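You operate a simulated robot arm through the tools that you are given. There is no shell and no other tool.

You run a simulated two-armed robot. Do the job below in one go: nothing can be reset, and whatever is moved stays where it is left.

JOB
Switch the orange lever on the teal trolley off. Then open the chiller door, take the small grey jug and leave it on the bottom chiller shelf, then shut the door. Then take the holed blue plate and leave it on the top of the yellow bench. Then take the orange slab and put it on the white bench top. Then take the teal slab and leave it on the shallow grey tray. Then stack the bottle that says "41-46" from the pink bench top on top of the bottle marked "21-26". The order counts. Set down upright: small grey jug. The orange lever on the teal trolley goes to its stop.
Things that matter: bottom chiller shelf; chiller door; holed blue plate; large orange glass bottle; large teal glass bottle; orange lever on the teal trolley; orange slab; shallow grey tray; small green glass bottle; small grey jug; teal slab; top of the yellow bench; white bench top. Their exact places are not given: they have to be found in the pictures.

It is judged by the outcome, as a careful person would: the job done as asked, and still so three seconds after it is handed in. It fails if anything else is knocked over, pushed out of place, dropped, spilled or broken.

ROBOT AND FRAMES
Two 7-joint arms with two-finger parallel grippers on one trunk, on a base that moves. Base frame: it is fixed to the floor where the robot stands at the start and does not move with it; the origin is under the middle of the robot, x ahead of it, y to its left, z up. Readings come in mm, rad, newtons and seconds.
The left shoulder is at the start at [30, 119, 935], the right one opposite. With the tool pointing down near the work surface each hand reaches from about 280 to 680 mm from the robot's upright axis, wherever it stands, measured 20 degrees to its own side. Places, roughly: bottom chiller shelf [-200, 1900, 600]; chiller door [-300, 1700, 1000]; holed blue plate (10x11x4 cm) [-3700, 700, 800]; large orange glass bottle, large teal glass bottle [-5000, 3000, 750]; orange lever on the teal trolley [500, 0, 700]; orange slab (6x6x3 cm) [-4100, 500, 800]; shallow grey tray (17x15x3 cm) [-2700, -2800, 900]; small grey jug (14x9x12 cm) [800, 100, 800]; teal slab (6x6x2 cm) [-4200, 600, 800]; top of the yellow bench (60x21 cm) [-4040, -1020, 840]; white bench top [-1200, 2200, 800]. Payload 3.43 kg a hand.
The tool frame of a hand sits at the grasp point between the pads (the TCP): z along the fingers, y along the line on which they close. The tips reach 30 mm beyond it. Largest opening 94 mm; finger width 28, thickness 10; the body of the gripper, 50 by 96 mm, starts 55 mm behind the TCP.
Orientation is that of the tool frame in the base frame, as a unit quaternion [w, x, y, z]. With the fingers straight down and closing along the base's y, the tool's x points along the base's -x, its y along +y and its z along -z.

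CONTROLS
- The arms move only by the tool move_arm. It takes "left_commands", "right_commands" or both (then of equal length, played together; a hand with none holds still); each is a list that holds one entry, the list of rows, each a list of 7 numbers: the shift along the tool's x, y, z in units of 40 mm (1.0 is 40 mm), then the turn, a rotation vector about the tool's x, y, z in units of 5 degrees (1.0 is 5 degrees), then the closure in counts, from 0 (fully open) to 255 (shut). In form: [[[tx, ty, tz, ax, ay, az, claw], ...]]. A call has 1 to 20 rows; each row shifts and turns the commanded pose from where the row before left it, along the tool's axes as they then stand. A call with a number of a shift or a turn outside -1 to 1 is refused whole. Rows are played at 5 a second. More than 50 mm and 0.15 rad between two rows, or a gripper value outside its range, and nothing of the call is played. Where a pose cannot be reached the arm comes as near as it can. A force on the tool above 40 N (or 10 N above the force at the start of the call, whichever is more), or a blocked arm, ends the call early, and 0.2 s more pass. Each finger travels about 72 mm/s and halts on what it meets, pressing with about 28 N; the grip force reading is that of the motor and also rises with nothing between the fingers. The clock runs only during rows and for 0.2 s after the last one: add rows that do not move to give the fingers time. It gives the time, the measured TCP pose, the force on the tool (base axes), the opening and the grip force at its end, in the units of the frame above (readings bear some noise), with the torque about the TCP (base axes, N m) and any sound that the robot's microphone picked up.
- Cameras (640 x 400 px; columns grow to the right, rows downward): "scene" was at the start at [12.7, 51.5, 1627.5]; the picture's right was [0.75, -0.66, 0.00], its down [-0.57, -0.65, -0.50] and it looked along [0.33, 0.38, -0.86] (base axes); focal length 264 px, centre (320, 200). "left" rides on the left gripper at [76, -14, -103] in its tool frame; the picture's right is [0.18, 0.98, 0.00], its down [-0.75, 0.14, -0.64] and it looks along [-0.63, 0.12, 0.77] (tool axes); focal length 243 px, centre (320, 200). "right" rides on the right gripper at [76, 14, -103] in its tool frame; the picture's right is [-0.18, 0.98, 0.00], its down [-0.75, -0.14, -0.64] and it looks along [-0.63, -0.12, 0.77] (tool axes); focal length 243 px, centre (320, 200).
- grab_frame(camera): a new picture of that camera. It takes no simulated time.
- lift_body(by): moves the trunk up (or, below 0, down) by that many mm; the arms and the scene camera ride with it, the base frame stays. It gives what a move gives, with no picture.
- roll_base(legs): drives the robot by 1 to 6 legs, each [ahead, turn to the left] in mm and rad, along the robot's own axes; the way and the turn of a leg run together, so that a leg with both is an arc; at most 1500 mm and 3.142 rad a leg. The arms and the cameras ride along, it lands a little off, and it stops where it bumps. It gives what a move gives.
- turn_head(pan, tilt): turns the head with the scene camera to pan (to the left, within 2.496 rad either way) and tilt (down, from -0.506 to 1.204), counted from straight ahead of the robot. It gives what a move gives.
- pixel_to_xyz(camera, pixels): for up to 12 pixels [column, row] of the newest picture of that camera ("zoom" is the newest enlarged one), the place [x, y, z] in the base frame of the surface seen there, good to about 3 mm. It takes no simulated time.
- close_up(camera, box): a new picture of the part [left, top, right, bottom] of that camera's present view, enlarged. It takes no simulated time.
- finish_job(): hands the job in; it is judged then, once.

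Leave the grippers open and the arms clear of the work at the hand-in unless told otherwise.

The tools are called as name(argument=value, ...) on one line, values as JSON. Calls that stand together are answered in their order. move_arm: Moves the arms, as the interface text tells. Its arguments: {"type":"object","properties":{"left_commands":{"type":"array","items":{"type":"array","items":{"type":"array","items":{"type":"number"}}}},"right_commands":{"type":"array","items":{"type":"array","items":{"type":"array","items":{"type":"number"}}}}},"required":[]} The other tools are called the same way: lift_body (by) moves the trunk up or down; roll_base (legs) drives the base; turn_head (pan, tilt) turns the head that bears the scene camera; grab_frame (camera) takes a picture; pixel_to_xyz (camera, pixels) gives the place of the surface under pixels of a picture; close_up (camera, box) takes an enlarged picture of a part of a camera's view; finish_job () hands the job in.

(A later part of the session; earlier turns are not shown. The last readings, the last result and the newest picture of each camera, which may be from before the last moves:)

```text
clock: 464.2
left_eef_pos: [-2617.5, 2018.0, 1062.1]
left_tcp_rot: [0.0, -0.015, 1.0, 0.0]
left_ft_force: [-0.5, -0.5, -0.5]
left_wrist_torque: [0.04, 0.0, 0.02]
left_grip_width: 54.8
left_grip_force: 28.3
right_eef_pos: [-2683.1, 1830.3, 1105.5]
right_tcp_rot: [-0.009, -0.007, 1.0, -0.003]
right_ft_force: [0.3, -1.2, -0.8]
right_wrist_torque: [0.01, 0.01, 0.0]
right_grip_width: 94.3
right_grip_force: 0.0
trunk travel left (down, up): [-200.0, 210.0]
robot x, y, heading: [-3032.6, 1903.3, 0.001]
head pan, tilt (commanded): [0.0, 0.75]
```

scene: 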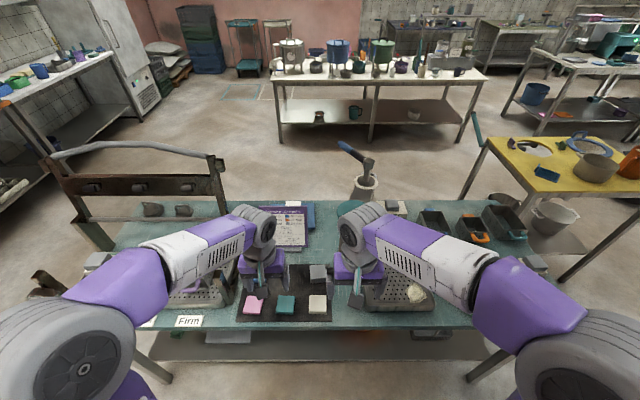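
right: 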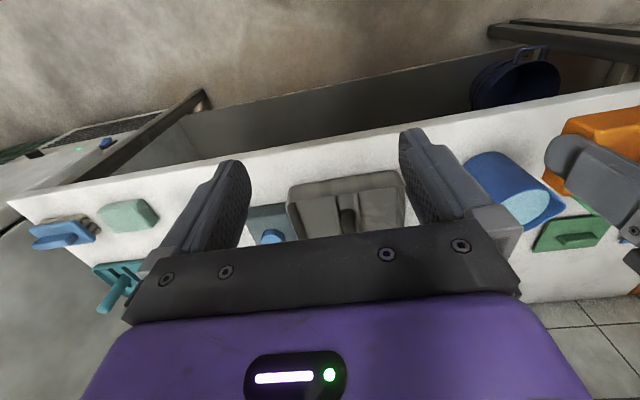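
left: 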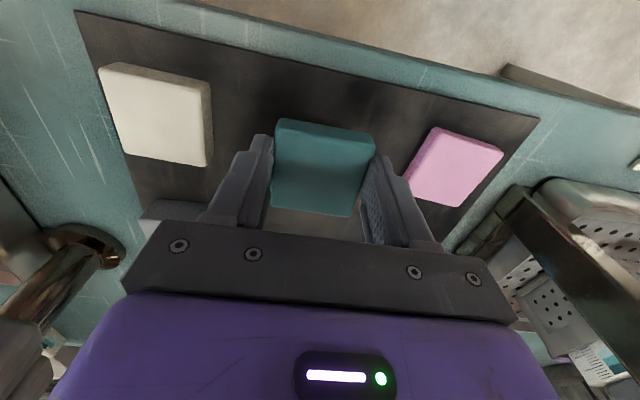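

Next: south along the aisle to about (−3000,−1100).

roll_base(legs=[[0, -1.483], [1500, 0], [0, -0.155], [1400, 0]])

turn_head(pan=0.0, tilt=0.4)

grab_frame(camera="scene")

```text
clock: 482.4
left_eef_pos: [-2864.8, -1394.5, 1064.4]
left_tcp_rot: [-0.001, 0.717, 0.697, -0.001]
left_ft_force: [-0.1, 0.5, -0.4]
left_wrist_torque: [0.0, 0.0, 0.03]
left_grip_width: 54.7
left_grip_force: 27.8
right_eef_pos: [-3049.0, -1317.0, 1105.2]
right_tcp_rot: [-0.008, 0.723, 0.691, 0.003]
right_ft_force: [0.7, -1.1, 0.4]
right_wrist_torque: [0.01, -0.01, 0.01]
right_grip_width: 93.8
right_grip_force: 0.0
trunk travel left (down, up): [-200.0, 210.0]
robot x, y, heading: [-2954.9, -975.8, -1.628]
head pan, tilt (commanded): [0.0, 0.75]
```

```text
clock: 483.2
left_eef_pos: [-2863.8, -1395.0, 1062.1]
left_tcp_rot: [0.0, 0.718, 0.696, 0.0]
left_ft_force: [-0.4, -0.5, -1.1]
left_wrist_torque: [-0.02, -0.01, 0.0]
left_grip_width: 54.6
left_grip_force: 27.9
right_eef_pos: [-3048.6, -1317.1, 1105.0]
right_tcp_rot: [-0.009, 0.723, 0.691, 0.004]
right_ft_force: [0.3, -0.6, -0.2]
right_wrist_torque: [0.01, 0.0, 0.02]
right_grip_width: 93.9
right_grip_force: 0.2
trunk travel left (down, up): [-200.0, 210.0]
robot x, y, heading: [-2953.2, -974.6, -1.619]
head pan, tilt (commanded): [0.0, 0.4]
```

```text
taken
```

scene: 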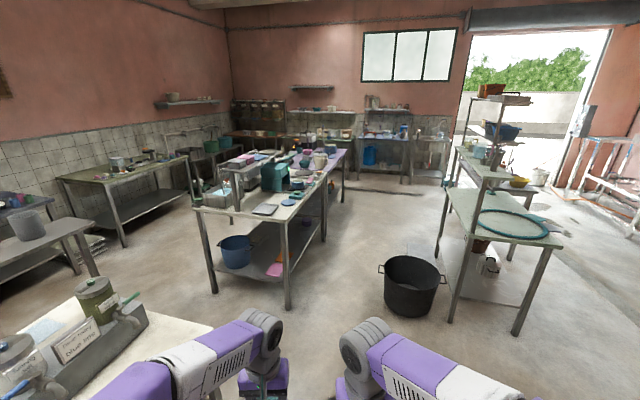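

A bench ahead has a flat dark-grey tray near its near end (266,210). Enlarging and measuring.

close_up(camera="scene", box=[185, 130, 365, 240])

pixel_to_xyz(camera="scene", pixels=[[266, 210], [256, 212], [275, 206], [285, 200], [200, 207], [288, 222], [330, 165], [240, 195], [410, 280], [450, 300], [205, 290], [288, 305]])

```text
3.56 times, centred on (275, 185) of scene
```

zoom: 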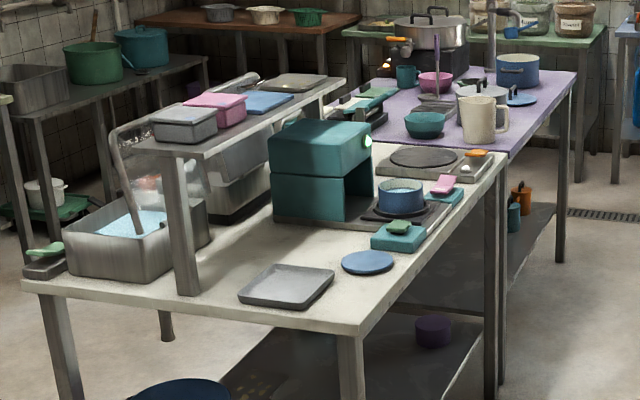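

```text
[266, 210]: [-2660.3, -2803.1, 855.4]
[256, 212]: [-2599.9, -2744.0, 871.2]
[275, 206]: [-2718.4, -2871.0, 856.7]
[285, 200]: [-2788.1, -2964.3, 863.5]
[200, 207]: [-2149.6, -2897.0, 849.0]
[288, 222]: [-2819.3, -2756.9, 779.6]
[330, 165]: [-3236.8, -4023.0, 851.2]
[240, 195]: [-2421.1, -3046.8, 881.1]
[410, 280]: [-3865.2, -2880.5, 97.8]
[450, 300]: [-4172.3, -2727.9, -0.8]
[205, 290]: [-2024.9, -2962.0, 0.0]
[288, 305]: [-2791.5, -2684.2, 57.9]
```

The tray (inner floor z≈855, rim z≈871) is near (−2660,−2805). Before passing the cream table's corner I check the heights of the things standing there.

pixel_to_xyz(camera="scene", pixels=[[95, 285], [130, 300], [200, 330], [20, 345], [60, 345], [35, 225], [100, 320], [210, 345]])

turn_head(pan=0.9, tilt=0.5)

grab_frame(camera="scene")

```text
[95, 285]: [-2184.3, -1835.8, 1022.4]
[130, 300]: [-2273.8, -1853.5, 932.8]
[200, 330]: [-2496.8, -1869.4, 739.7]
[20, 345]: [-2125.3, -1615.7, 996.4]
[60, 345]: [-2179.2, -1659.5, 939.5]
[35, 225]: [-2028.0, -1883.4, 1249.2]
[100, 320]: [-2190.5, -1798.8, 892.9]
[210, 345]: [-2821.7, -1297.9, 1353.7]
```

```text
clock: 484.4
left_eef_pos: [-2865.2, -1395.2, 1064.0]
left_tcp_rot: [-0.001, 0.717, 0.697, 0.0]
left_ft_force: [0.1, -0.3, -0.3]
left_wrist_torque: [0.03, 0.02, -0.01]
left_grip_width: 54.9
left_grip_force: 27.7
right_eef_pos: [-3049.4, -1317.0, 1105.7]
right_tcp_rot: [-0.009, 0.723, 0.691, 0.004]
right_ft_force: [0.7, 0.6, -0.6]
right_wrist_torque: [0.01, -0.04, 0.05]
right_grip_width: 94.3
right_grip_force: 0.0
trunk travel left (down, up): [-200.0, 210.0]
robot x, y, heading: [-2954.7, -975.6, -1.622]
head pan, tilt (commanded): [0.901, 0.499]
```

```text
taken
```

scene: 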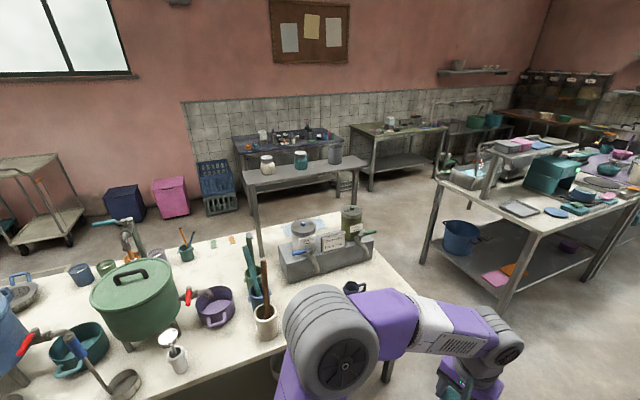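

My left elbow is near the table's edge; I check its distance to the utensils standing there.

pixel_to_xyz(camera="scene", pixels=[[330, 310], [290, 330], [350, 300], [250, 245], [264, 265], [262, 320], [300, 300], [420, 330]])

```text
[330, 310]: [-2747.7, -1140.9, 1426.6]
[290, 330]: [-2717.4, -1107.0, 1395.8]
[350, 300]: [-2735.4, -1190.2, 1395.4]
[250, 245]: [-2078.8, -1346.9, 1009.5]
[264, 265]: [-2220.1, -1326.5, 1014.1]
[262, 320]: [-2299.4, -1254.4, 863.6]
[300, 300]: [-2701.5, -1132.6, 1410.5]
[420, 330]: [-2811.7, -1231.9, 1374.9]
```

Elbow is ~1300+ mm high, clear of everything on the table. Drive to (−3020,−2000), then in front of the tray, facing it.

roll_base(legs=[[0, -0.016], [1027, 0], [0, 0.867], [470, 0], [0, -1.032]])

turn_head(pan=0.1, tilt=0.75)

grab_frame(camera="scene")

grab_frame(camera="left")

```text
clock: 497.4
left_eef_pos: [-2676.5, -2745.5, 1063.7]
left_tcp_rot: [-0.002, 0.779, 0.626, 0.0]
left_ft_force: [-0.6, 0.0, -0.2]
left_wrist_torque: [-0.01, 0.01, 0.0]
left_grip_width: 55.1
left_grip_force: 27.7
right_eef_pos: [-2844.9, -2635.4, 1104.5]
right_tcp_rot: [-0.008, 0.784, 0.62, 0.005]
right_ft_force: [-0.2, -0.3, 0.6]
right_wrist_torque: [0.01, 0.0, -0.01]
right_grip_width: 94.1
right_grip_force: 0.0
trunk travel left (down, up): [-200.0, 210.0]
robot x, y, heading: [-2686.9, -2315.9, -1.808]
head pan, tilt (commanded): [0.901, 0.499]
```

```text
clock: 498.5
left_eef_pos: [-2678.1, -2745.7, 1063.9]
left_tcp_rot: [0.0, 0.779, 0.627, -0.001]
left_ft_force: [0.5, -0.6, -0.5]
left_wrist_torque: [-0.01, -0.05, 0.01]
left_grip_width: 54.8
left_grip_force: 27.9
right_eef_pos: [-2844.3, -2635.8, 1105.8]
right_tcp_rot: [-0.008, 0.785, 0.62, 0.005]
right_ft_force: [0.6, -0.3, 1.0]
right_wrist_torque: [-0.02, -0.01, -0.02]
right_grip_width: 94.0
right_grip_force: 0.1
trunk travel left (down, up): [-200.0, 210.0]
robot x, y, heading: [-2686.6, -2318.9, -1.809]
head pan, tilt (commanded): [0.099, 0.75]
```

```text
taken
```

scene: 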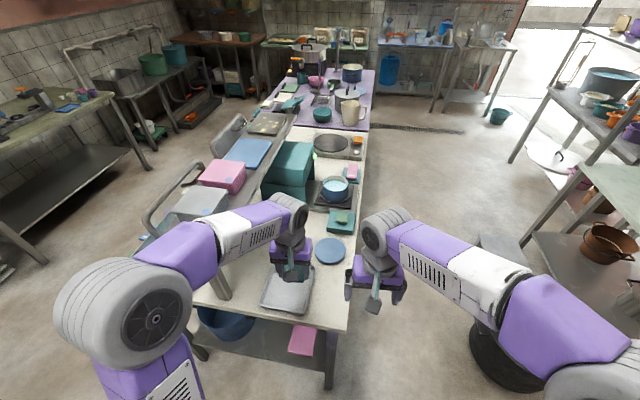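

```text
taken
```

left: 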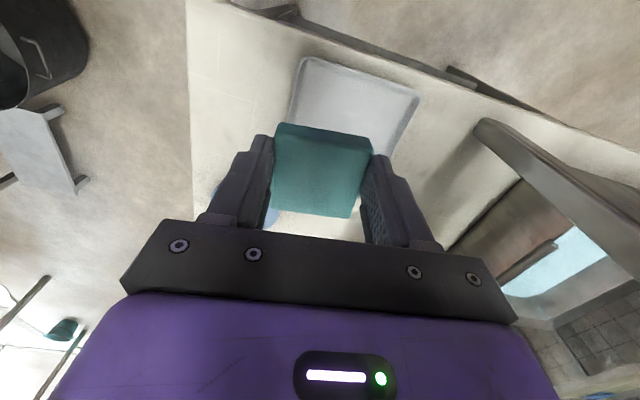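

The tray lies just beneath the left hand. Measuring its corners from both cameras.

close_up(camera="scene", box=[230, 220, 370, 330])

pixel_to_xyz(camera="left", pixels=[[303, 62], [412, 95], [392, 148], [292, 120], [330, 90], [360, 110], [380, 100], [310, 110], [350, 80], [400, 70], [250, 150]])

```text
3.64 times, centred on (300, 275) of scene
```

zoom: 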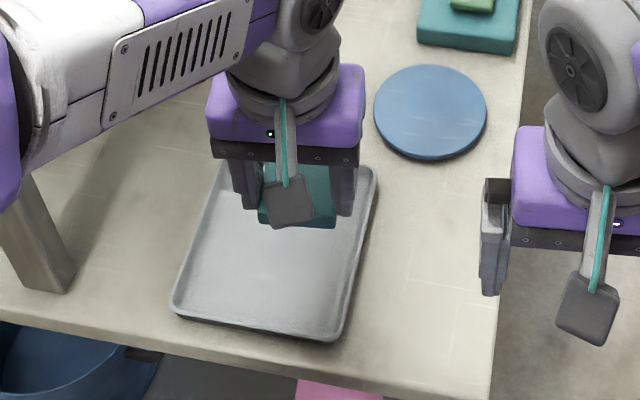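

```text
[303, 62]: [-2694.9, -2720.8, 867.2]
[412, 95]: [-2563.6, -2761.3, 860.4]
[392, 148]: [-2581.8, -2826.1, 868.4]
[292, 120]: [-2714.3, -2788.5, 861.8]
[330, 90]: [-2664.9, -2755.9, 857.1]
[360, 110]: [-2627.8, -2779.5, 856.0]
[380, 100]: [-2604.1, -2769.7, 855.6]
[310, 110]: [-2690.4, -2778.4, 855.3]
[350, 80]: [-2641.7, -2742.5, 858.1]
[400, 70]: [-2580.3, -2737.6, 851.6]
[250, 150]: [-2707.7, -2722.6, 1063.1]
```

Querying the tray's corners in the enlarged scene picture.

pixel_to_xyz(camera="zoom", pixels=[[178, 305], [333, 338], [373, 172], [222, 180], [260, 290], [330, 230], [230, 250], [300, 260], [280, 310], [350, 200]])

```text
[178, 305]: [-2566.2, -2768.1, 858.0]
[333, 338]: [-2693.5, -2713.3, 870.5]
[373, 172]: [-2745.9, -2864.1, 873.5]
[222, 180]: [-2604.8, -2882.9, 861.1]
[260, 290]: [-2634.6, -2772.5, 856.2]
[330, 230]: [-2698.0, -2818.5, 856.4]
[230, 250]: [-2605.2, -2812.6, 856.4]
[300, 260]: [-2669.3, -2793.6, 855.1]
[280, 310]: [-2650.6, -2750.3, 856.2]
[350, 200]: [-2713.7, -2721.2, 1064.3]
```

Tray centre ≈(−2653,−2809), floor z≈856. Move the slab over it and down to z≈905.

move_arm(left_commands=[[[-0.35, 0.233, 0.5, 0, 0, 0, 255], [-0.35, 0.233, 0.7, 0, 0, 0, 255], [-0.35, 0.233, 0.7, 0, 0, 0, 255], [-0.35, 0.233, 0.7, 0, 0, 0, 255], [0, 0, 0.7, 0, 0, 0, 255], [0, 0, 0.6, 0, 0, 0, 255]]])

grab_frame(camera="left")

close_up(camera="scene", box=[230, 220, 370, 330])

```text
clock: 499.9
left_eef_pos: [-2654.2, -2807.4, 909.0]
left_tcp_rot: [0.0, 0.779, 0.627, 0.0]
left_ft_force: [-0.1, 0.1, 0.2]
left_wrist_torque: [0.01, 0.05, 0.02]
left_grip_width: 54.5
left_grip_force: 28.2
right_eef_pos: [-2844.0, -2636.1, 1105.8]
right_tcp_rot: [-0.008, 0.784, 0.62, 0.005]
right_ft_force: [0.4, -0.5, 0.7]
right_wrist_torque: [0.03, -0.02, -0.03]
right_grip_width: 94.1
right_grip_force: 0.1
trunk travel left (down, up): [-200.0, 210.0]
robot x, y, heading: [-2687.2, -2316.0, -1.809]
head pan, tilt (commanded): [0.099, 0.75]
```

```text
taken
```

left: 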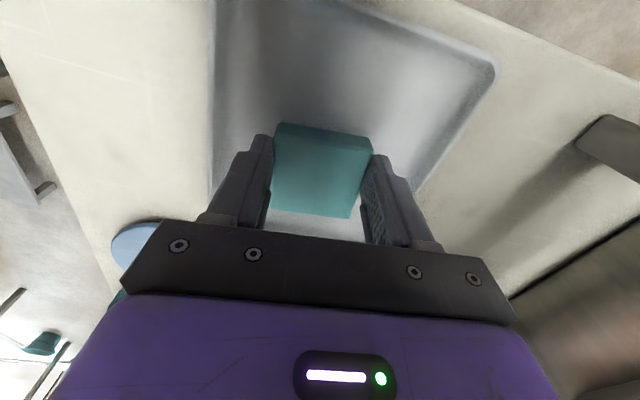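

```text
3.64 times, centred on (300, 275) of scene
```

zoom: 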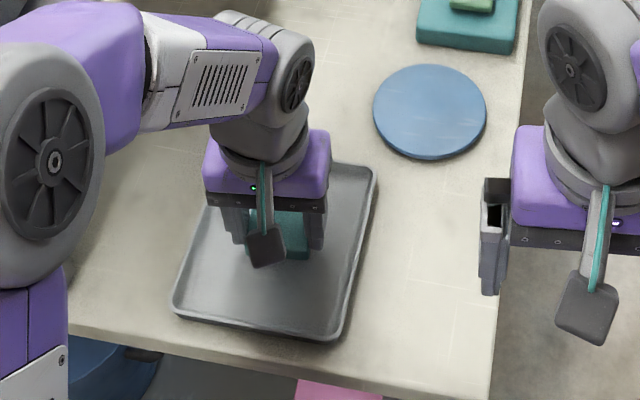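

Centred over the tray. Lower slowly until it touches.

move_arm(left_commands=[[[0, 0, 0.2, 0, 0, 0, 255], [0, 0, 0.15, 0, 0, 0, 255], [0, 0, 0.05, 0, 0, 0, 255], [0, 0, 0, 0, 0, 0, 255]]])

move_arm(left_commands=[[[0, 0, 0.04, 0, 0, 0, 255], [0, 0, 0.04, 0, 0, 0, 255], [0, 0, 0, 0, 0, 0, 255]]])

```text
clock: 500.9
left_eef_pos: [-2653.2, -2808.7, 891.0]
left_tcp_rot: [-0.002, 0.779, 0.627, -0.001]
left_ft_force: [-0.6, -0.3, 0.2]
left_wrist_torque: [-0.02, 0.01, 0.03]
left_grip_width: 54.8
left_grip_force: 27.9
right_eef_pos: [-2844.2, -2636.4, 1105.5]
right_tcp_rot: [-0.009, 0.784, 0.62, 0.005]
right_ft_force: [0.1, 0.3, 0.2]
right_wrist_torque: [-0.03, -0.02, 0.04]
right_grip_width: 94.2
right_grip_force: 0.0
trunk travel left (down, up): [-200.0, 210.0]
robot x, y, heading: [-2687.2, -2317.0, -1.806]
head pan, tilt (commanded): [0.099, 0.75]
```

```text
clock: 501.7
left_eef_pos: [-2654.0, -2808.6, 889.5]
left_tcp_rot: [0.0, 0.78, 0.626, -0.002]
left_ft_force: [1.7, -0.1, 18.0]
left_wrist_torque: [0.0, -0.18, 0.01]
left_grip_width: 55.0
left_grip_force: 28.1
right_eef_pos: [-2843.5, -2634.1, 1106.6]
right_tcp_rot: [-0.008, 0.784, 0.62, 0.004]
right_ft_force: [-0.2, -0.5, 0.0]
right_wrist_torque: [0.01, -0.01, 0.0]
right_grip_width: 93.9
right_grip_force: 0.1
trunk travel left (down, up): [-200.0, 210.0]
robot x, y, heading: [-2689.5, -2316.9, -1.812]
head pan, tilt (commanded): [0.099, 0.75]
```

It touches (+18 N). Ease up 1 mm, open moderately and lift away.

move_arm(left_commands=[[[0, 0, -0.025, 0, 0, 0, 255], [0, 0, 0, 0, 0, 0, 70], [0, 0, 0, 0, 0, 0, 70], [0, 0, -0.5, 0, 0, 0, 70], [0, 0, -0.9, 0, 0, 0, 70], [0, 0, -0.9, 0, 0, 0, 70], [0, 0, -0.9, 0, 0, 0, 40]]])

grab_frame(camera="left")

close_up(camera="scene", box=[230, 220, 370, 330])

```text
clock: 503.3
left_eef_pos: [-2651.1, -2807.2, 1017.4]
left_tcp_rot: [-0.001, 0.779, 0.627, 0.0]
left_ft_force: [-0.5, 0.1, 0.7]
left_wrist_torque: [0.01, 0.05, 0.01]
left_grip_width: 79.3
left_grip_force: 0.1
right_eef_pos: [-2844.7, -2634.5, 1106.0]
right_tcp_rot: [-0.007, 0.784, 0.62, 0.005]
right_ft_force: [0.0, 0.4, -0.5]
right_wrist_torque: [-0.03, 0.01, 0.01]
right_grip_width: 94.2
right_grip_force: 0.1
trunk travel left (down, up): [-200.0, 210.0]
robot x, y, heading: [-2686.9, -2317.4, -1.809]
head pan, tilt (commanded): [0.099, 0.75]
```

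```text
taken
```

left: 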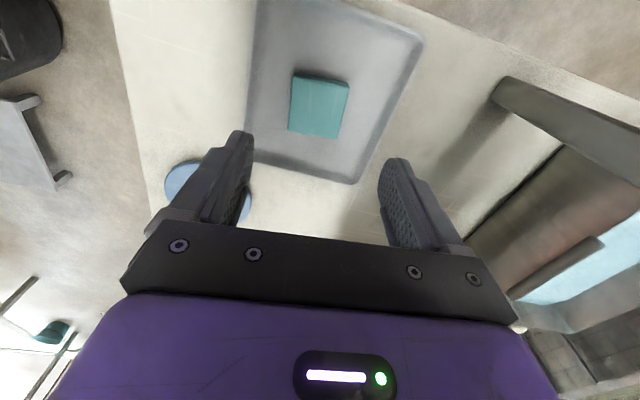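

```text
3.64 times, centred on (300, 275) of scene
```

zoom: 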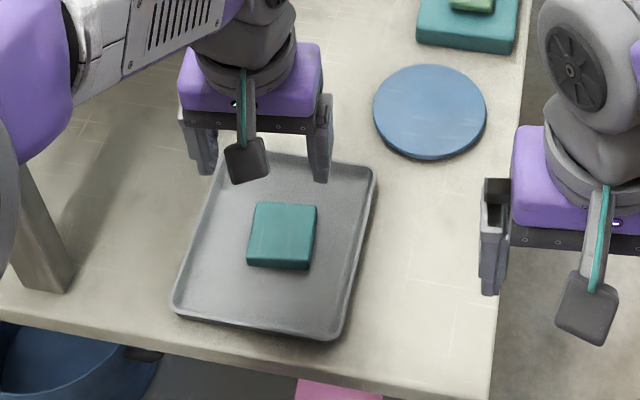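

The teal slab lies in the tray. Last task: the bottles on the pink bench. Retract the left hand and drive back along the aisle.

move_arm(left_commands=[[[0.7, 0, -0.5, 0, 0, 0, 0], [0.7, 0, -0.6, 0, 0, 0, 0], [0.7, 0, -0.6, 0, 0, 0, 0], [0.5, 0, -0.3, 0, 0, 0, 0]]])

roll_base(legs=[[0, -2.259], [521, 0], [0, -0.644], [1450, 0]])

```text
clock: 504.3
left_eef_pos: [-2628.3, -2705.4, 1097.9]
left_tcp_rot: [0.0, 0.779, 0.627, 0.0]
left_ft_force: [-0.4, -0.3, 0.4]
left_wrist_torque: [0.01, 0.0, 0.02]
left_grip_width: 94.0
left_grip_force: 0.0
right_eef_pos: [-2844.2, -2635.9, 1105.7]
right_tcp_rot: [-0.009, 0.785, 0.62, 0.006]
right_ft_force: [0.8, 0.9, -0.5]
right_wrist_torque: [0.03, 0.05, 0.01]
right_grip_width: 93.9
right_grip_force: 0.1
trunk travel left (down, up): [-200.0, 210.0]
robot x, y, heading: [-2686.7, -2315.5, -1.811]
head pan, tilt (commanded): [0.099, 0.75]
```

```text
clock: 521.0
left_eef_pos: [-3319.2, -133.3, 1097.5]
left_tcp_rot: [0.0, 0.747, -0.665, 0.0]
left_ft_force: [0.2, 1.0, -0.3]
left_wrist_torque: [0.02, -0.02, 0.02]
left_grip_width: 93.9
left_grip_force: 0.0
right_eef_pos: [-3092.8, -130.3, 1105.5]
right_tcp_rot: [0.003, 0.742, -0.67, 0.009]
right_ft_force: [-0.6, 0.2, 0.1]
right_wrist_torque: [-0.01, 0.01, 0.0]
right_grip_width: 94.0
right_grip_force: 0.2
trunk travel left (down, up): [-200.0, 210.0]
robot x, y, heading: [-3136.6, -484.2, 1.672]
head pan, tilt (commanded): [0.099, 0.75]
```

Continue to (−2980,900), (−3080,1880), then west.

roll_base(legs=[[0, -0.214], [1393, 0], [0, 0.215], [985, 0]])

```text
clock: 534.3
left_eef_pos: [-3261.9, 2243.8, 1098.6]
left_tcp_rot: [0.0, 0.751, -0.661, 0.001]
left_ft_force: [0.2, 0.0, -0.7]
left_wrist_torque: [-0.01, 0.03, -0.02]
left_grip_width: 94.0
left_grip_force: 0.0
right_eef_pos: [-3035.5, 2248.9, 1106.0]
right_tcp_rot: [0.003, 0.745, -0.668, 0.009]
right_ft_force: [0.0, 0.7, -0.1]
right_wrist_torque: [0.0, -0.01, 0.01]
right_grip_width: 94.1
right_grip_force: 0.0
trunk travel left (down, up): [-200.0, 210.0]
robot x, y, heading: [-3076.6, 1894.3, 1.679]
head pan, tilt (commanded): [0.099, 0.75]
```

Turn toward the pink bench and approach to about (−4350,2790).

roll_base(legs=[[0, 0.844], [1500, 0], [0, 0.27]])

turn_head(pan=0.0, tilt=0.5)

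grab_frame(camera="scene")

```text
clock: 544.8
left_eef_pos: [-4667.6, 2766.9, 1097.2]
left_tcp_rot: [-0.001, 0.985, -0.173, 0.001]
left_ft_force: [0.9, -0.1, -0.4]
left_wrist_torque: [0.02, 0.0, 0.01]
left_grip_width: 94.0
left_grip_force: 0.0
right_eef_pos: [-4569.1, 2969.4, 1106.1]
right_tcp_rot: [-0.001, 0.983, -0.182, 0.009]
right_ft_force: [-1.1, -0.1, -0.2]
right_wrist_torque: [-0.01, 0.01, 0.02]
right_grip_width: 94.0
right_grip_force: 0.1
trunk travel left (down, up): [-200.0, 210.0]
robot x, y, heading: [-4269.9, 2772.0, 2.77]
head pan, tilt (commanded): [0.099, 0.75]
```

```text
clock: 545.5
left_eef_pos: [-4667.8, 2767.2, 1097.9]
left_tcp_rot: [-0.001, 0.985, -0.173, -0.001]
left_ft_force: [0.1, -0.2, 0.2]
left_wrist_torque: [0.02, 0.02, 0.02]
left_grip_width: 93.9
left_grip_force: 0.2
right_eef_pos: [-4568.5, 2970.6, 1106.3]
right_tcp_rot: [-0.003, 0.983, -0.181, 0.009]
right_ft_force: [0.7, -0.1, -0.4]
right_wrist_torque: [-0.04, 0.0, 0.0]
right_grip_width: 93.9
right_grip_force: 0.0
trunk travel left (down, up): [-200.0, 210.0]
robot x, y, heading: [-4272.5, 2771.5, 2.769]
head pan, tilt (commanded): [0.0, 0.499]
```

```text
taken
```

scene: 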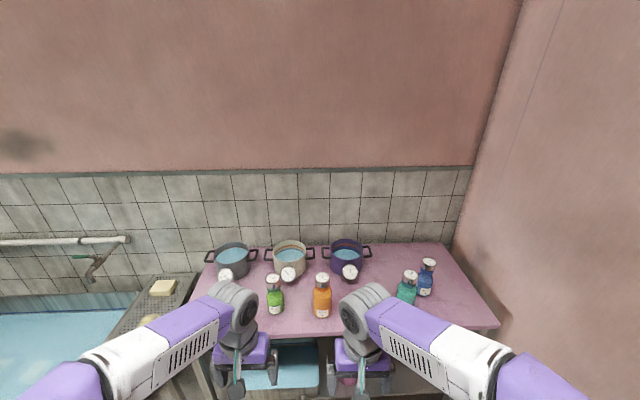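

The four bottles are in view. Enlarging each label.

close_up(camera="scene", box=[255, 260, 345, 330])

close_up(camera="scene", box=[385, 250, 450, 315])

pixel_to_xyz(camera="scene", pixels=[[275, 300], [322, 300], [407, 290], [427, 280], [273, 282], [321, 280], [410, 275], [428, 264], [300, 310], [350, 300], [250, 310], [345, 272]])

```text
5.71 times, centred on (300, 295) of scene
```

zoom: 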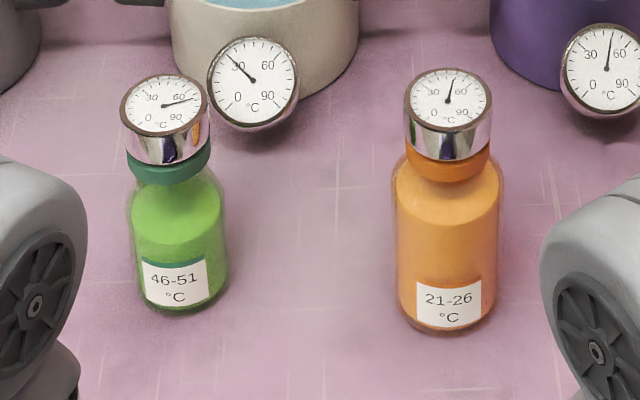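

```text
6.15 times, centred on (418, 282) of scene
```

zoom: 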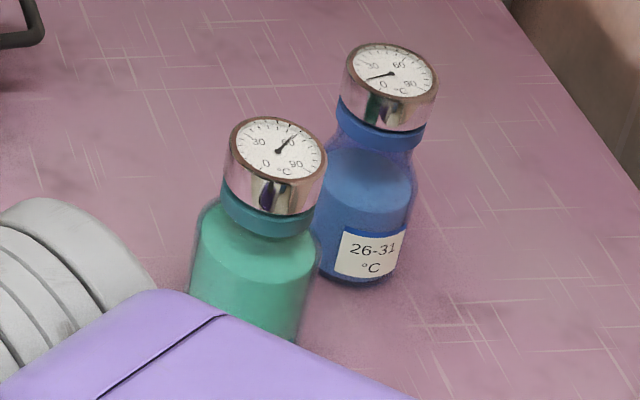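

```text
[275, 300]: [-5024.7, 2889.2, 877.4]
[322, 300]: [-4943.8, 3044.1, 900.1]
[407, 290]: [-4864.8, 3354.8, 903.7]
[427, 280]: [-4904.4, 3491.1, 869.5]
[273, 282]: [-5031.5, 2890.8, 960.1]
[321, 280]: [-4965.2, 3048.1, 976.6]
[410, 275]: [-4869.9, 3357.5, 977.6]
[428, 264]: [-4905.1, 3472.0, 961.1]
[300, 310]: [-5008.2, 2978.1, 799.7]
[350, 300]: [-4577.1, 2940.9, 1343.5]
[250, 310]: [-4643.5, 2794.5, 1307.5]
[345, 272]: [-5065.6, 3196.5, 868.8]
```

Labels: green "46-51", orange "21-26", blue "26-31"; the teal bottle's label is hidden from here. I look at it with the right-hand camera.

grab_frame(camera="right")

turn_head(pan=-0.5, tilt=0.6)

grab_frame(camera="scene")

```text
taken
```

right: 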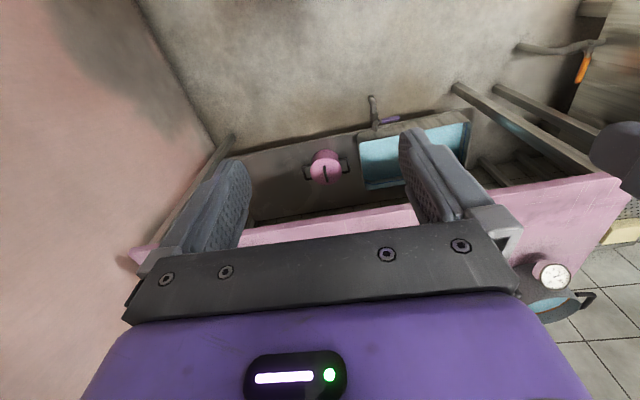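

```text
clock: 546.5
left_eef_pos: [-4669.7, 2767.6, 1097.9]
left_tcp_rot: [0.0, 0.985, -0.173, 0.001]
left_ft_force: [-0.3, -0.6, 0.0]
left_wrist_torque: [-0.03, -0.02, 0.02]
left_grip_width: 93.8
left_grip_force: 0.0
right_eef_pos: [-4569.4, 2970.4, 1106.5]
right_tcp_rot: [-0.002, 0.984, -0.18, 0.009]
right_ft_force: [-0.7, 0.2, -0.2]
right_wrist_torque: [-0.01, -0.01, -0.02]
right_grip_width: 93.9
right_grip_force: 0.2
trunk travel left (down, up): [-200.0, 210.0]
robot x, y, heading: [-4276.6, 2773.0, 2.771]
head pan, tilt (commanded): [-0.499, 0.6]
```

```text
taken
```

scene: 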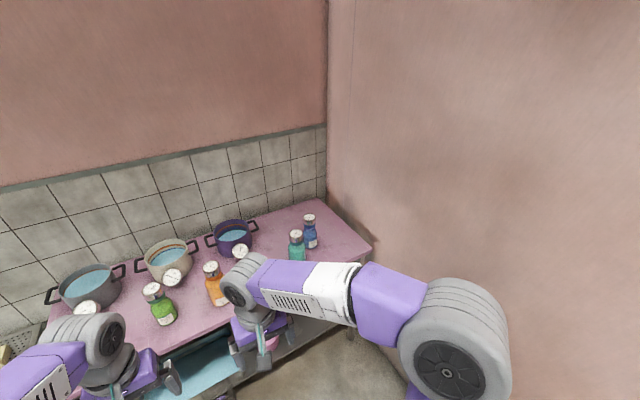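

The teal label is still hidden, and the right wall is near. I move the base to about (−4440,2990), from which both bottles are in reach of the right hand.

roll_base(legs=[[0, -0.553], [272, 0], [0, 0.553]])

turn_head(pan=-0.25, tilt=0.75)

grab_frame(camera="scene")

grab_frame(camera="right")

```text
clock: 551.5
left_eef_pos: [-4830.1, 3002.9, 1097.2]
left_tcp_rot: [0.0, 0.982, -0.189, 0.001]
left_ft_force: [-0.3, 0.0, 0.3]
left_wrist_torque: [0.02, 0.02, 0.0]
left_grip_width: 94.0
left_grip_force: 0.1
right_eef_pos: [-4723.8, 3203.2, 1105.2]
right_tcp_rot: [-0.002, 0.98, -0.197, 0.009]
right_ft_force: [-0.2, 0.8, 0.3]
right_wrist_torque: [0.01, -0.03, 0.03]
right_grip_width: 93.8
right_grip_force: 0.0
trunk travel left (down, up): [-200.0, 210.0]
robot x, y, heading: [-4433.4, 2996.9, 2.737]
head pan, tilt (commanded): [-0.499, 0.6]
```

```text
clock: 552.2
left_eef_pos: [-4830.2, 3002.4, 1098.2]
left_tcp_rot: [0.0, 0.982, -0.19, 0.0]
left_ft_force: [0.3, 0.4, -0.6]
left_wrist_torque: [0.01, -0.01, -0.01]
left_grip_width: 94.0
left_grip_force: 0.0
right_eef_pos: [-4725.3, 3202.3, 1106.1]
right_tcp_rot: [-0.002, 0.98, -0.197, 0.009]
right_ft_force: [0.7, 0.0, 0.8]
right_wrist_torque: [0.03, 0.04, -0.04]
right_grip_width: 93.9
right_grip_force: 0.1
trunk travel left (down, up): [-200.0, 210.0]
robot x, y, heading: [-4438.9, 2992.5, 2.733]
head pan, tilt (commanded): [-0.25, 0.75]
```

```text
taken
```

scene: 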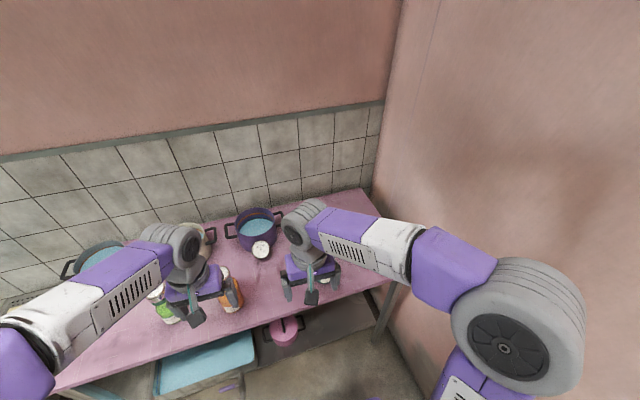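

```text
taken
```

right: 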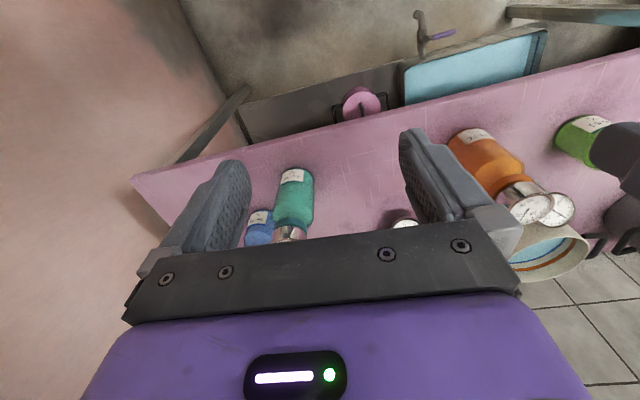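

The right-hand camera sees the teal bottle's label at (291,176). Enlarging it (the picture is upside-down).

close_up(camera="right", box=[240, 150, 340, 250])

close_up(camera="right", box=[275, 162, 310, 192])

```text
4.00 times, centred on (290, 200) of right
```

zoom: 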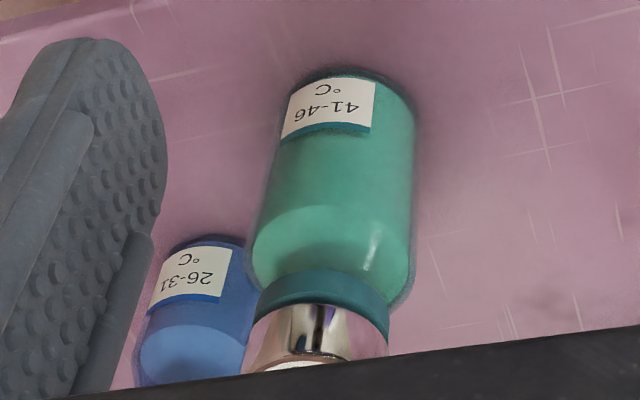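

```text
13.33 times, centred on (292, 177) of right
```

zoom: 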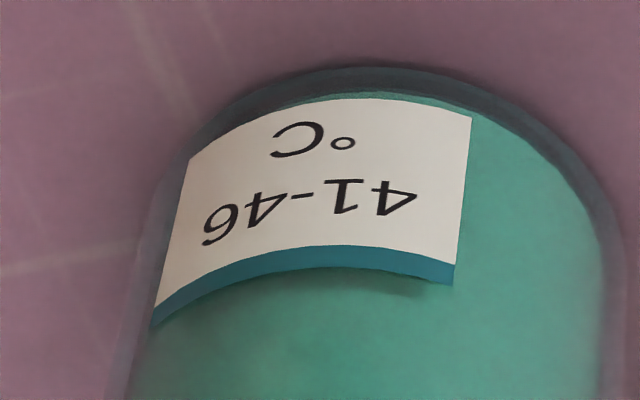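

Confirmed: the teal bottle is "41-46"; it goes on the orange "21-26" bottle. I move the left arm out of the way and bring the right hand nearer to the teal bottle for measuring.

move_arm(left_commands=[[[0.8, 0.8, 0, 0, 0, 0, 0], [0.8, 0.8, 0, 0, 0, 0, 0], [0.6, 0.8, 0, 0, 0, 0, 0], [0, 0.8, 0, 0, 0, 0, 0], [0, 0.8, 0, 0, 0, 0, 0], [0, 0, 0, 0, 0, 0, 0]]], right_commands=[[[0, 0, 0, -0.08, -0.19, 0, 0], [-0.55, -0.44, 0, 0, 0, 0, 0], [-0.55, -0.44, 0, 0, 0, 0, 0], [-0.55, -0.44, 0, 0, 0, 0, 0], [-0.55, -0.44, 0, 0, 0, 0, 0], [-0.55, -0.44, 0, 0, 0, 0, 0]]])

grab_frame(camera="right")

grab_frame(camera="scene")

```text
clock: 553.6
left_eef_pos: [-4808.9, 2821.3, 1098.7]
left_tcp_rot: [0.0, 0.982, -0.19, 0.001]
left_ft_force: [-0.6, -0.9, -0.4]
left_wrist_torque: [-0.05, -0.03, 0.02]
left_grip_width: 94.1
left_grip_force: 0.0
right_eef_pos: [-4789.1, 3326.0, 1104.1]
right_tcp_rot: [0.0, 0.98, -0.198, 0.0]
right_ft_force: [-0.2, -0.7, 0.3]
right_wrist_torque: [-0.02, -0.02, 0.01]
right_grip_width: 94.0
right_grip_force: 0.1
trunk travel left (down, up): [-200.0, 210.0]
robot x, y, heading: [-4432.4, 2996.3, 2.738]
head pan, tilt (commanded): [-0.25, 0.75]
```

```text
taken
```

right: 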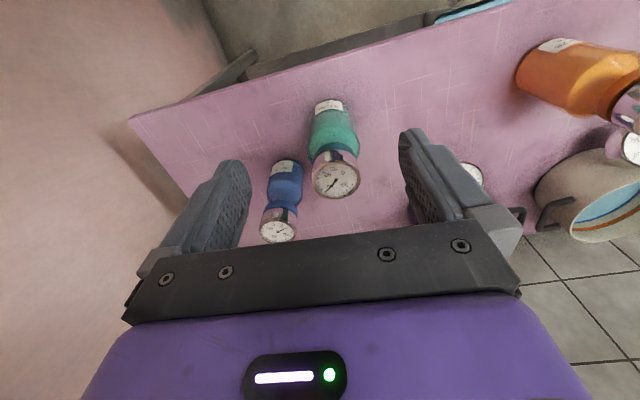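

```text
taken
```

scene: 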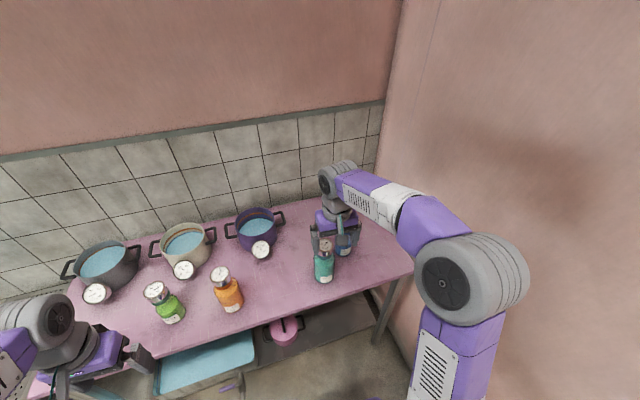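

Measuring the teal bottle's dial/cap and body from the right-hand camera, and the orange one from the head camera.

close_up(camera="right", box=[290, 80, 380, 210])

pixel_to_xyz(camera="right", pixels=[[336, 181], [318, 184], [355, 178], [333, 167], [338, 194], [332, 158], [331, 125], [316, 140], [350, 135], [328, 105], [278, 230], [335, 150]])

close_up(camera="scene", box=[190, 250, 270, 330])

```text
3.08 times, centred on (335, 145) of right
```

zoom: 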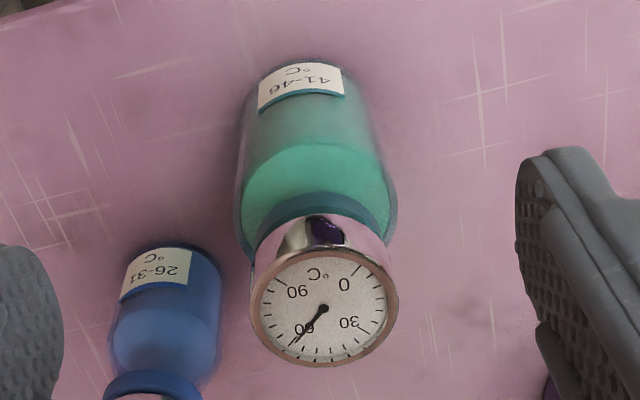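

```text
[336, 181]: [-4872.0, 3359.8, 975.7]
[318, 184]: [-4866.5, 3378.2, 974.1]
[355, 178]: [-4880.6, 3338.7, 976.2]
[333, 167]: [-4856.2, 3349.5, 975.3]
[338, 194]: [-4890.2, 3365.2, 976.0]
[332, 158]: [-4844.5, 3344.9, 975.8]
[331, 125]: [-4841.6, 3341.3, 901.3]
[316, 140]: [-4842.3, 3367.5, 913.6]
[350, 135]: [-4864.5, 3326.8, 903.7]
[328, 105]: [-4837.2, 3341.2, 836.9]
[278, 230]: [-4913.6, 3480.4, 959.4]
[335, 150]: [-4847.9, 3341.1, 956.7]
```

```text
5.00 times, centred on (230, 290) of scene
```

zoom: 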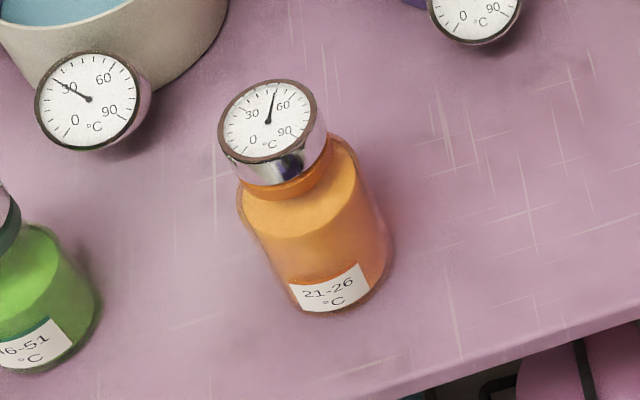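

Both cap tops are flat and level at z≈976; teal dial centre ≈(−4872,3360), cap ~46 mm wide, body ~71 mm. Measuring the orange dial in this enlarged view.

pixel_to_xyz(camera="zoom", pixels=[[267, 120], [225, 133], [310, 112], [255, 85], [282, 155], [268, 100], [300, 100], [240, 140], [310, 240], [250, 200], [370, 200], [330, 260]])

```text
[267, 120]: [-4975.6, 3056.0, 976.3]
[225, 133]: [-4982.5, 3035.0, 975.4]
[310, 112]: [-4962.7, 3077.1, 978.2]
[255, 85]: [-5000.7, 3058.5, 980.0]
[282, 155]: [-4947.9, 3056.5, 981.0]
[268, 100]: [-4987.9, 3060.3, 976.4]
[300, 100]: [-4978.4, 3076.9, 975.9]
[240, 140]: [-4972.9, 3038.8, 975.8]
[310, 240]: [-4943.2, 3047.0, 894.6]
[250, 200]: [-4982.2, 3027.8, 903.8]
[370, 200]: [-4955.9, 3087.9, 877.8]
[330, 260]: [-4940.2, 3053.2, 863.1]
```

Orange dial centre ≈(−4975.5,3056). Before moving, I check the right elbow's distance to the wall.

pixel_to_xyz(camera="scene", pixels=[[520, 270], [470, 250], [500, 310], [560, 270], [540, 240], [430, 215], [600, 330]])

```text
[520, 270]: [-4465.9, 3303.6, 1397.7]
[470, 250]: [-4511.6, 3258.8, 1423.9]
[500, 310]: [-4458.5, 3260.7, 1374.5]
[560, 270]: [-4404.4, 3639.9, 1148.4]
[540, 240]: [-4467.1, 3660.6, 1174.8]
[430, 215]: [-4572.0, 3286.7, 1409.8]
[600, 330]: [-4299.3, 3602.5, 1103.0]
```

330 mm clear. Move the right hand directly above the teal cap (forward 90 mm) with a 70 mm opening, then check centring.

move_arm(right_commands=[[[-0.56, 0.005, 0, 0, 0, 0, 65], [-0.56, 0.005, 0, 0, 0, 0, 65], [-0.56, 0.005, 0, 0, 0, 0, 65], [-0.56, 0.005, 0, 0, 0, 0, 65], [0, 0, 0.8, 0, 0, 0, 65], [0, 0, 0, 0, 0, 0, 65]]])

grab_frame(camera="right")

pixel_to_xyz(camera="right", pixels=[[320, 120], [320, 110], [310, 120], [330, 120]])

```text
clock: 555.0
left_eef_pos: [-4809.7, 2820.8, 1097.9]
left_tcp_rot: [-0.001, 0.982, -0.191, 0.0]
left_ft_force: [0.0, -0.2, -0.5]
left_wrist_torque: [-0.02, -0.01, 0.0]
left_grip_width: 94.1
left_grip_force: 0.0
right_eef_pos: [-4874.6, 3361.0, 1075.0]
right_tcp_rot: [0.0, 0.98, -0.197, 0.0]
right_ft_force: [-0.7, -0.4, 0.0]
right_wrist_torque: [0.0, 0.04, -0.04]
right_grip_width: 70.0
right_grip_force: 0.0
trunk travel left (down, up): [-200.0, 210.0]
robot x, y, heading: [-4432.8, 2994.8, 2.735]
head pan, tilt (commanded): [-0.25, 0.75]
```

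```text
taken
```

right: 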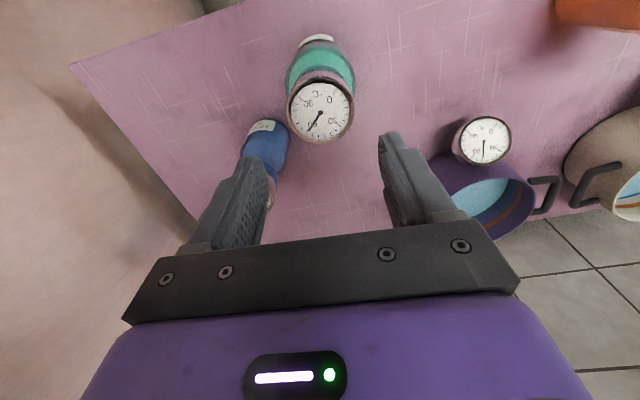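

```text
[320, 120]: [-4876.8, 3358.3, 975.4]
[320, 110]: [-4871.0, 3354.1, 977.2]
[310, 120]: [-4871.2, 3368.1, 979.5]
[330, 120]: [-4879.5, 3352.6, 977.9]
```

Cap centre is ~5 mm toward me and ~2 mm left of the hand axis. Correct and descend to TCP z≈974.

move_arm(right_commands=[[[0.125, 0.04, 0.5, 0, 0, 0, 65], [0, 0, 0.6, 0, 0, 0, 65], [0, 0, 0.6, 0, 0, 0, 65], [0, 0, 0.5, 0, 0, 0, 65], [0, 0, 0.3, 0, 0, 0, 65], [0, 0, 0, 0, 0, 0, 65]]])

grab_frame(camera="right")

close_up(camera="scene", box=[280, 200, 380, 300])

```text
clock: 556.5
left_eef_pos: [-4808.9, 2820.4, 1097.7]
left_tcp_rot: [-0.001, 0.982, -0.19, 0.0]
left_ft_force: [-0.4, 0.0, 0.4]
left_wrist_torque: [0.0, 0.01, 0.03]
left_grip_width: 93.9
left_grip_force: 0.1
right_eef_pos: [-4870.5, 3356.2, 972.3]
right_tcp_rot: [0.001, 0.98, -0.197, 0.0]
right_ft_force: [0.1, -0.5, -0.7]
right_wrist_torque: [0.03, 0.03, -0.01]
right_grip_width: 70.1
right_grip_force: 0.0
trunk travel left (down, up): [-200.0, 210.0]
robot x, y, heading: [-4436.4, 2992.6, 2.734]
head pan, tilt (commanded): [-0.25, 0.75]
```

```text
taken
```

right: 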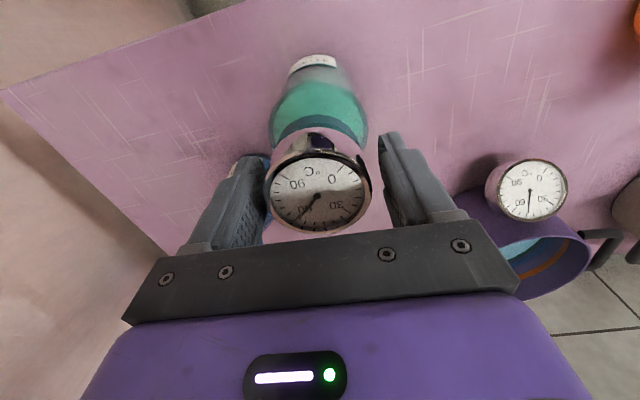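

```text
4.00 times, centred on (330, 250) of scene
```

zoom: 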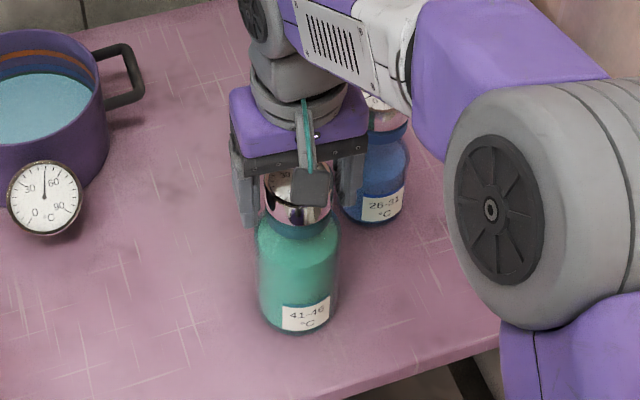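

The cap is centred between the pads. Close.

move_arm(right_commands=[[[0, 0, 0, 0, 0, 0, 255], [0, 0, 0, 0, 0, 0, 255], [0, 0, 0, 0, 0, 0, 255], [0, 0, 0, 0, 0, 0, 255]]])

grab_frame(camera="right")

```text
clock: 557.5
left_eef_pos: [-4808.9, 2820.6, 1096.4]
left_tcp_rot: [-0.001, 0.982, -0.19, 0.001]
left_ft_force: [0.6, 0.5, -0.3]
left_wrist_torque: [0.02, 0.01, 0.03]
left_grip_width: 93.8
left_grip_force: 0.0
right_eef_pos: [-4870.7, 3355.9, 972.1]
right_tcp_rot: [0.0, 0.98, -0.197, -0.001]
right_ft_force: [1.0, 2.1, -0.1]
right_wrist_torque: [0.13, -0.03, 0.01]
right_grip_width: 55.6
right_grip_force: 28.6
trunk travel left (down, up): [-200.0, 210.0]
robot x, y, heading: [-4435.5, 2994.9, 2.734]
head pan, tilt (commanded): [-0.25, 0.75]
```

```text
taken
```

right: 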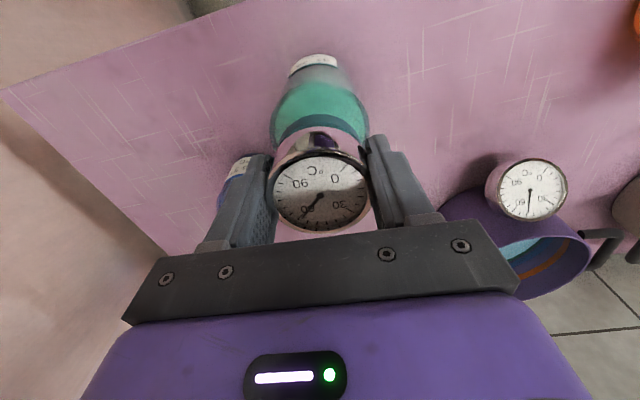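

Cap gripped at 55.6 mm (base is 172 mm below the TCP). Lift 30 mm and check it hangs straight.

move_arm(right_commands=[[[0, 0, -0.15, 0, 0, 0, 255], [0, 0, -0.3, 0, 0, 0, 255], [0, 0, -0.3, 0, 0, 0, 255], [0, 0, 0, 0, 0, 0, 255]]])

grab_frame(camera="right")

close_up(camera="scene", box=[280, 200, 380, 300])

```text
clock: 558.5
left_eef_pos: [-4809.1, 2821.3, 1097.3]
left_tcp_rot: [0.0, 0.982, -0.189, 0.0]
left_ft_force: [-0.8, -0.6, 0.1]
left_wrist_torque: [0.01, 0.0, 0.0]
left_grip_width: 93.9
left_grip_force: 0.0
right_eef_pos: [-4871.4, 3356.5, 1002.4]
right_tcp_rot: [0.0, 0.98, -0.197, 0.0]
right_ft_force: [-0.6, 0.2, -6.6]
right_wrist_torque: [0.01, 0.01, 0.01]
right_grip_width: 55.9
right_grip_force: 28.2
trunk travel left (down, up): [-200.0, 210.0]
robot x, y, heading: [-4437.8, 2996.4, 2.74]
head pan, tilt (commanded): [-0.25, 0.75]
```

```text
taken
```

right: 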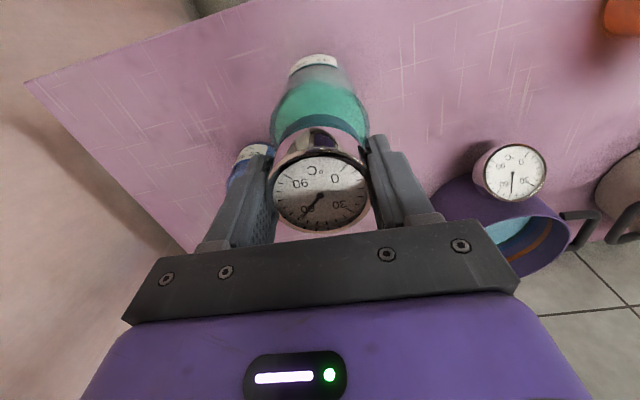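

```text
4.00 times, centred on (330, 250) of scene
```

zoom: 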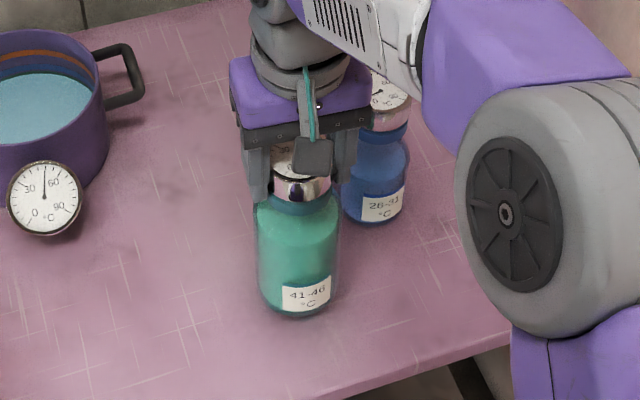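

It hangs straight (6.6 N). Lift to TCP z≈1185.

move_arm(right_commands=[[[0, 0, -0.4, 0, 0, 0, 255], [0, 0, -0.7, 0, 0, 0, 255], [0, 0, -0.7, 0, 0, 0, 255], [0, 0, -0.7, 0, 0, 0, 255], [0, 0, -0.7, 0, 0, 0, 255], [0, 0, -0.7, 0, 0, 0, 255], [0, 0, -0.5, 0, 0, 0, 255], [0, 0, -0.15, 0, 0, 0, 255]]])

grab_frame(camera="scene")

```text
clock: 560.2
left_eef_pos: [-4809.2, 2820.6, 1097.1]
left_tcp_rot: [-0.001, 0.982, -0.19, 0.0]
left_ft_force: [0.4, -0.3, 0.3]
left_wrist_torque: [-0.03, -0.06, 0.02]
left_grip_width: 94.1
left_grip_force: 0.0
right_eef_pos: [-4871.5, 3356.4, 1185.4]
right_tcp_rot: [-0.001, 0.98, -0.198, 0.001]
right_ft_force: [0.3, -0.2, -7.5]
right_wrist_torque: [0.03, 0.01, 0.01]
right_grip_width: 55.3
right_grip_force: 27.9
trunk travel left (down, up): [-200.0, 210.0]
robot x, y, heading: [-4433.5, 2992.3, 2.733]
head pan, tilt (commanded): [-0.25, 0.75]
```

```text
taken
```

scene: 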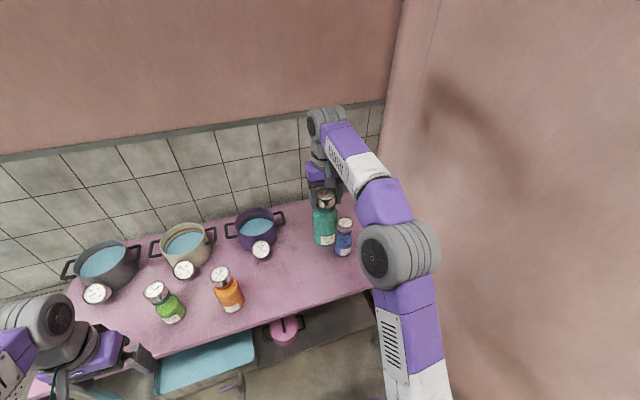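

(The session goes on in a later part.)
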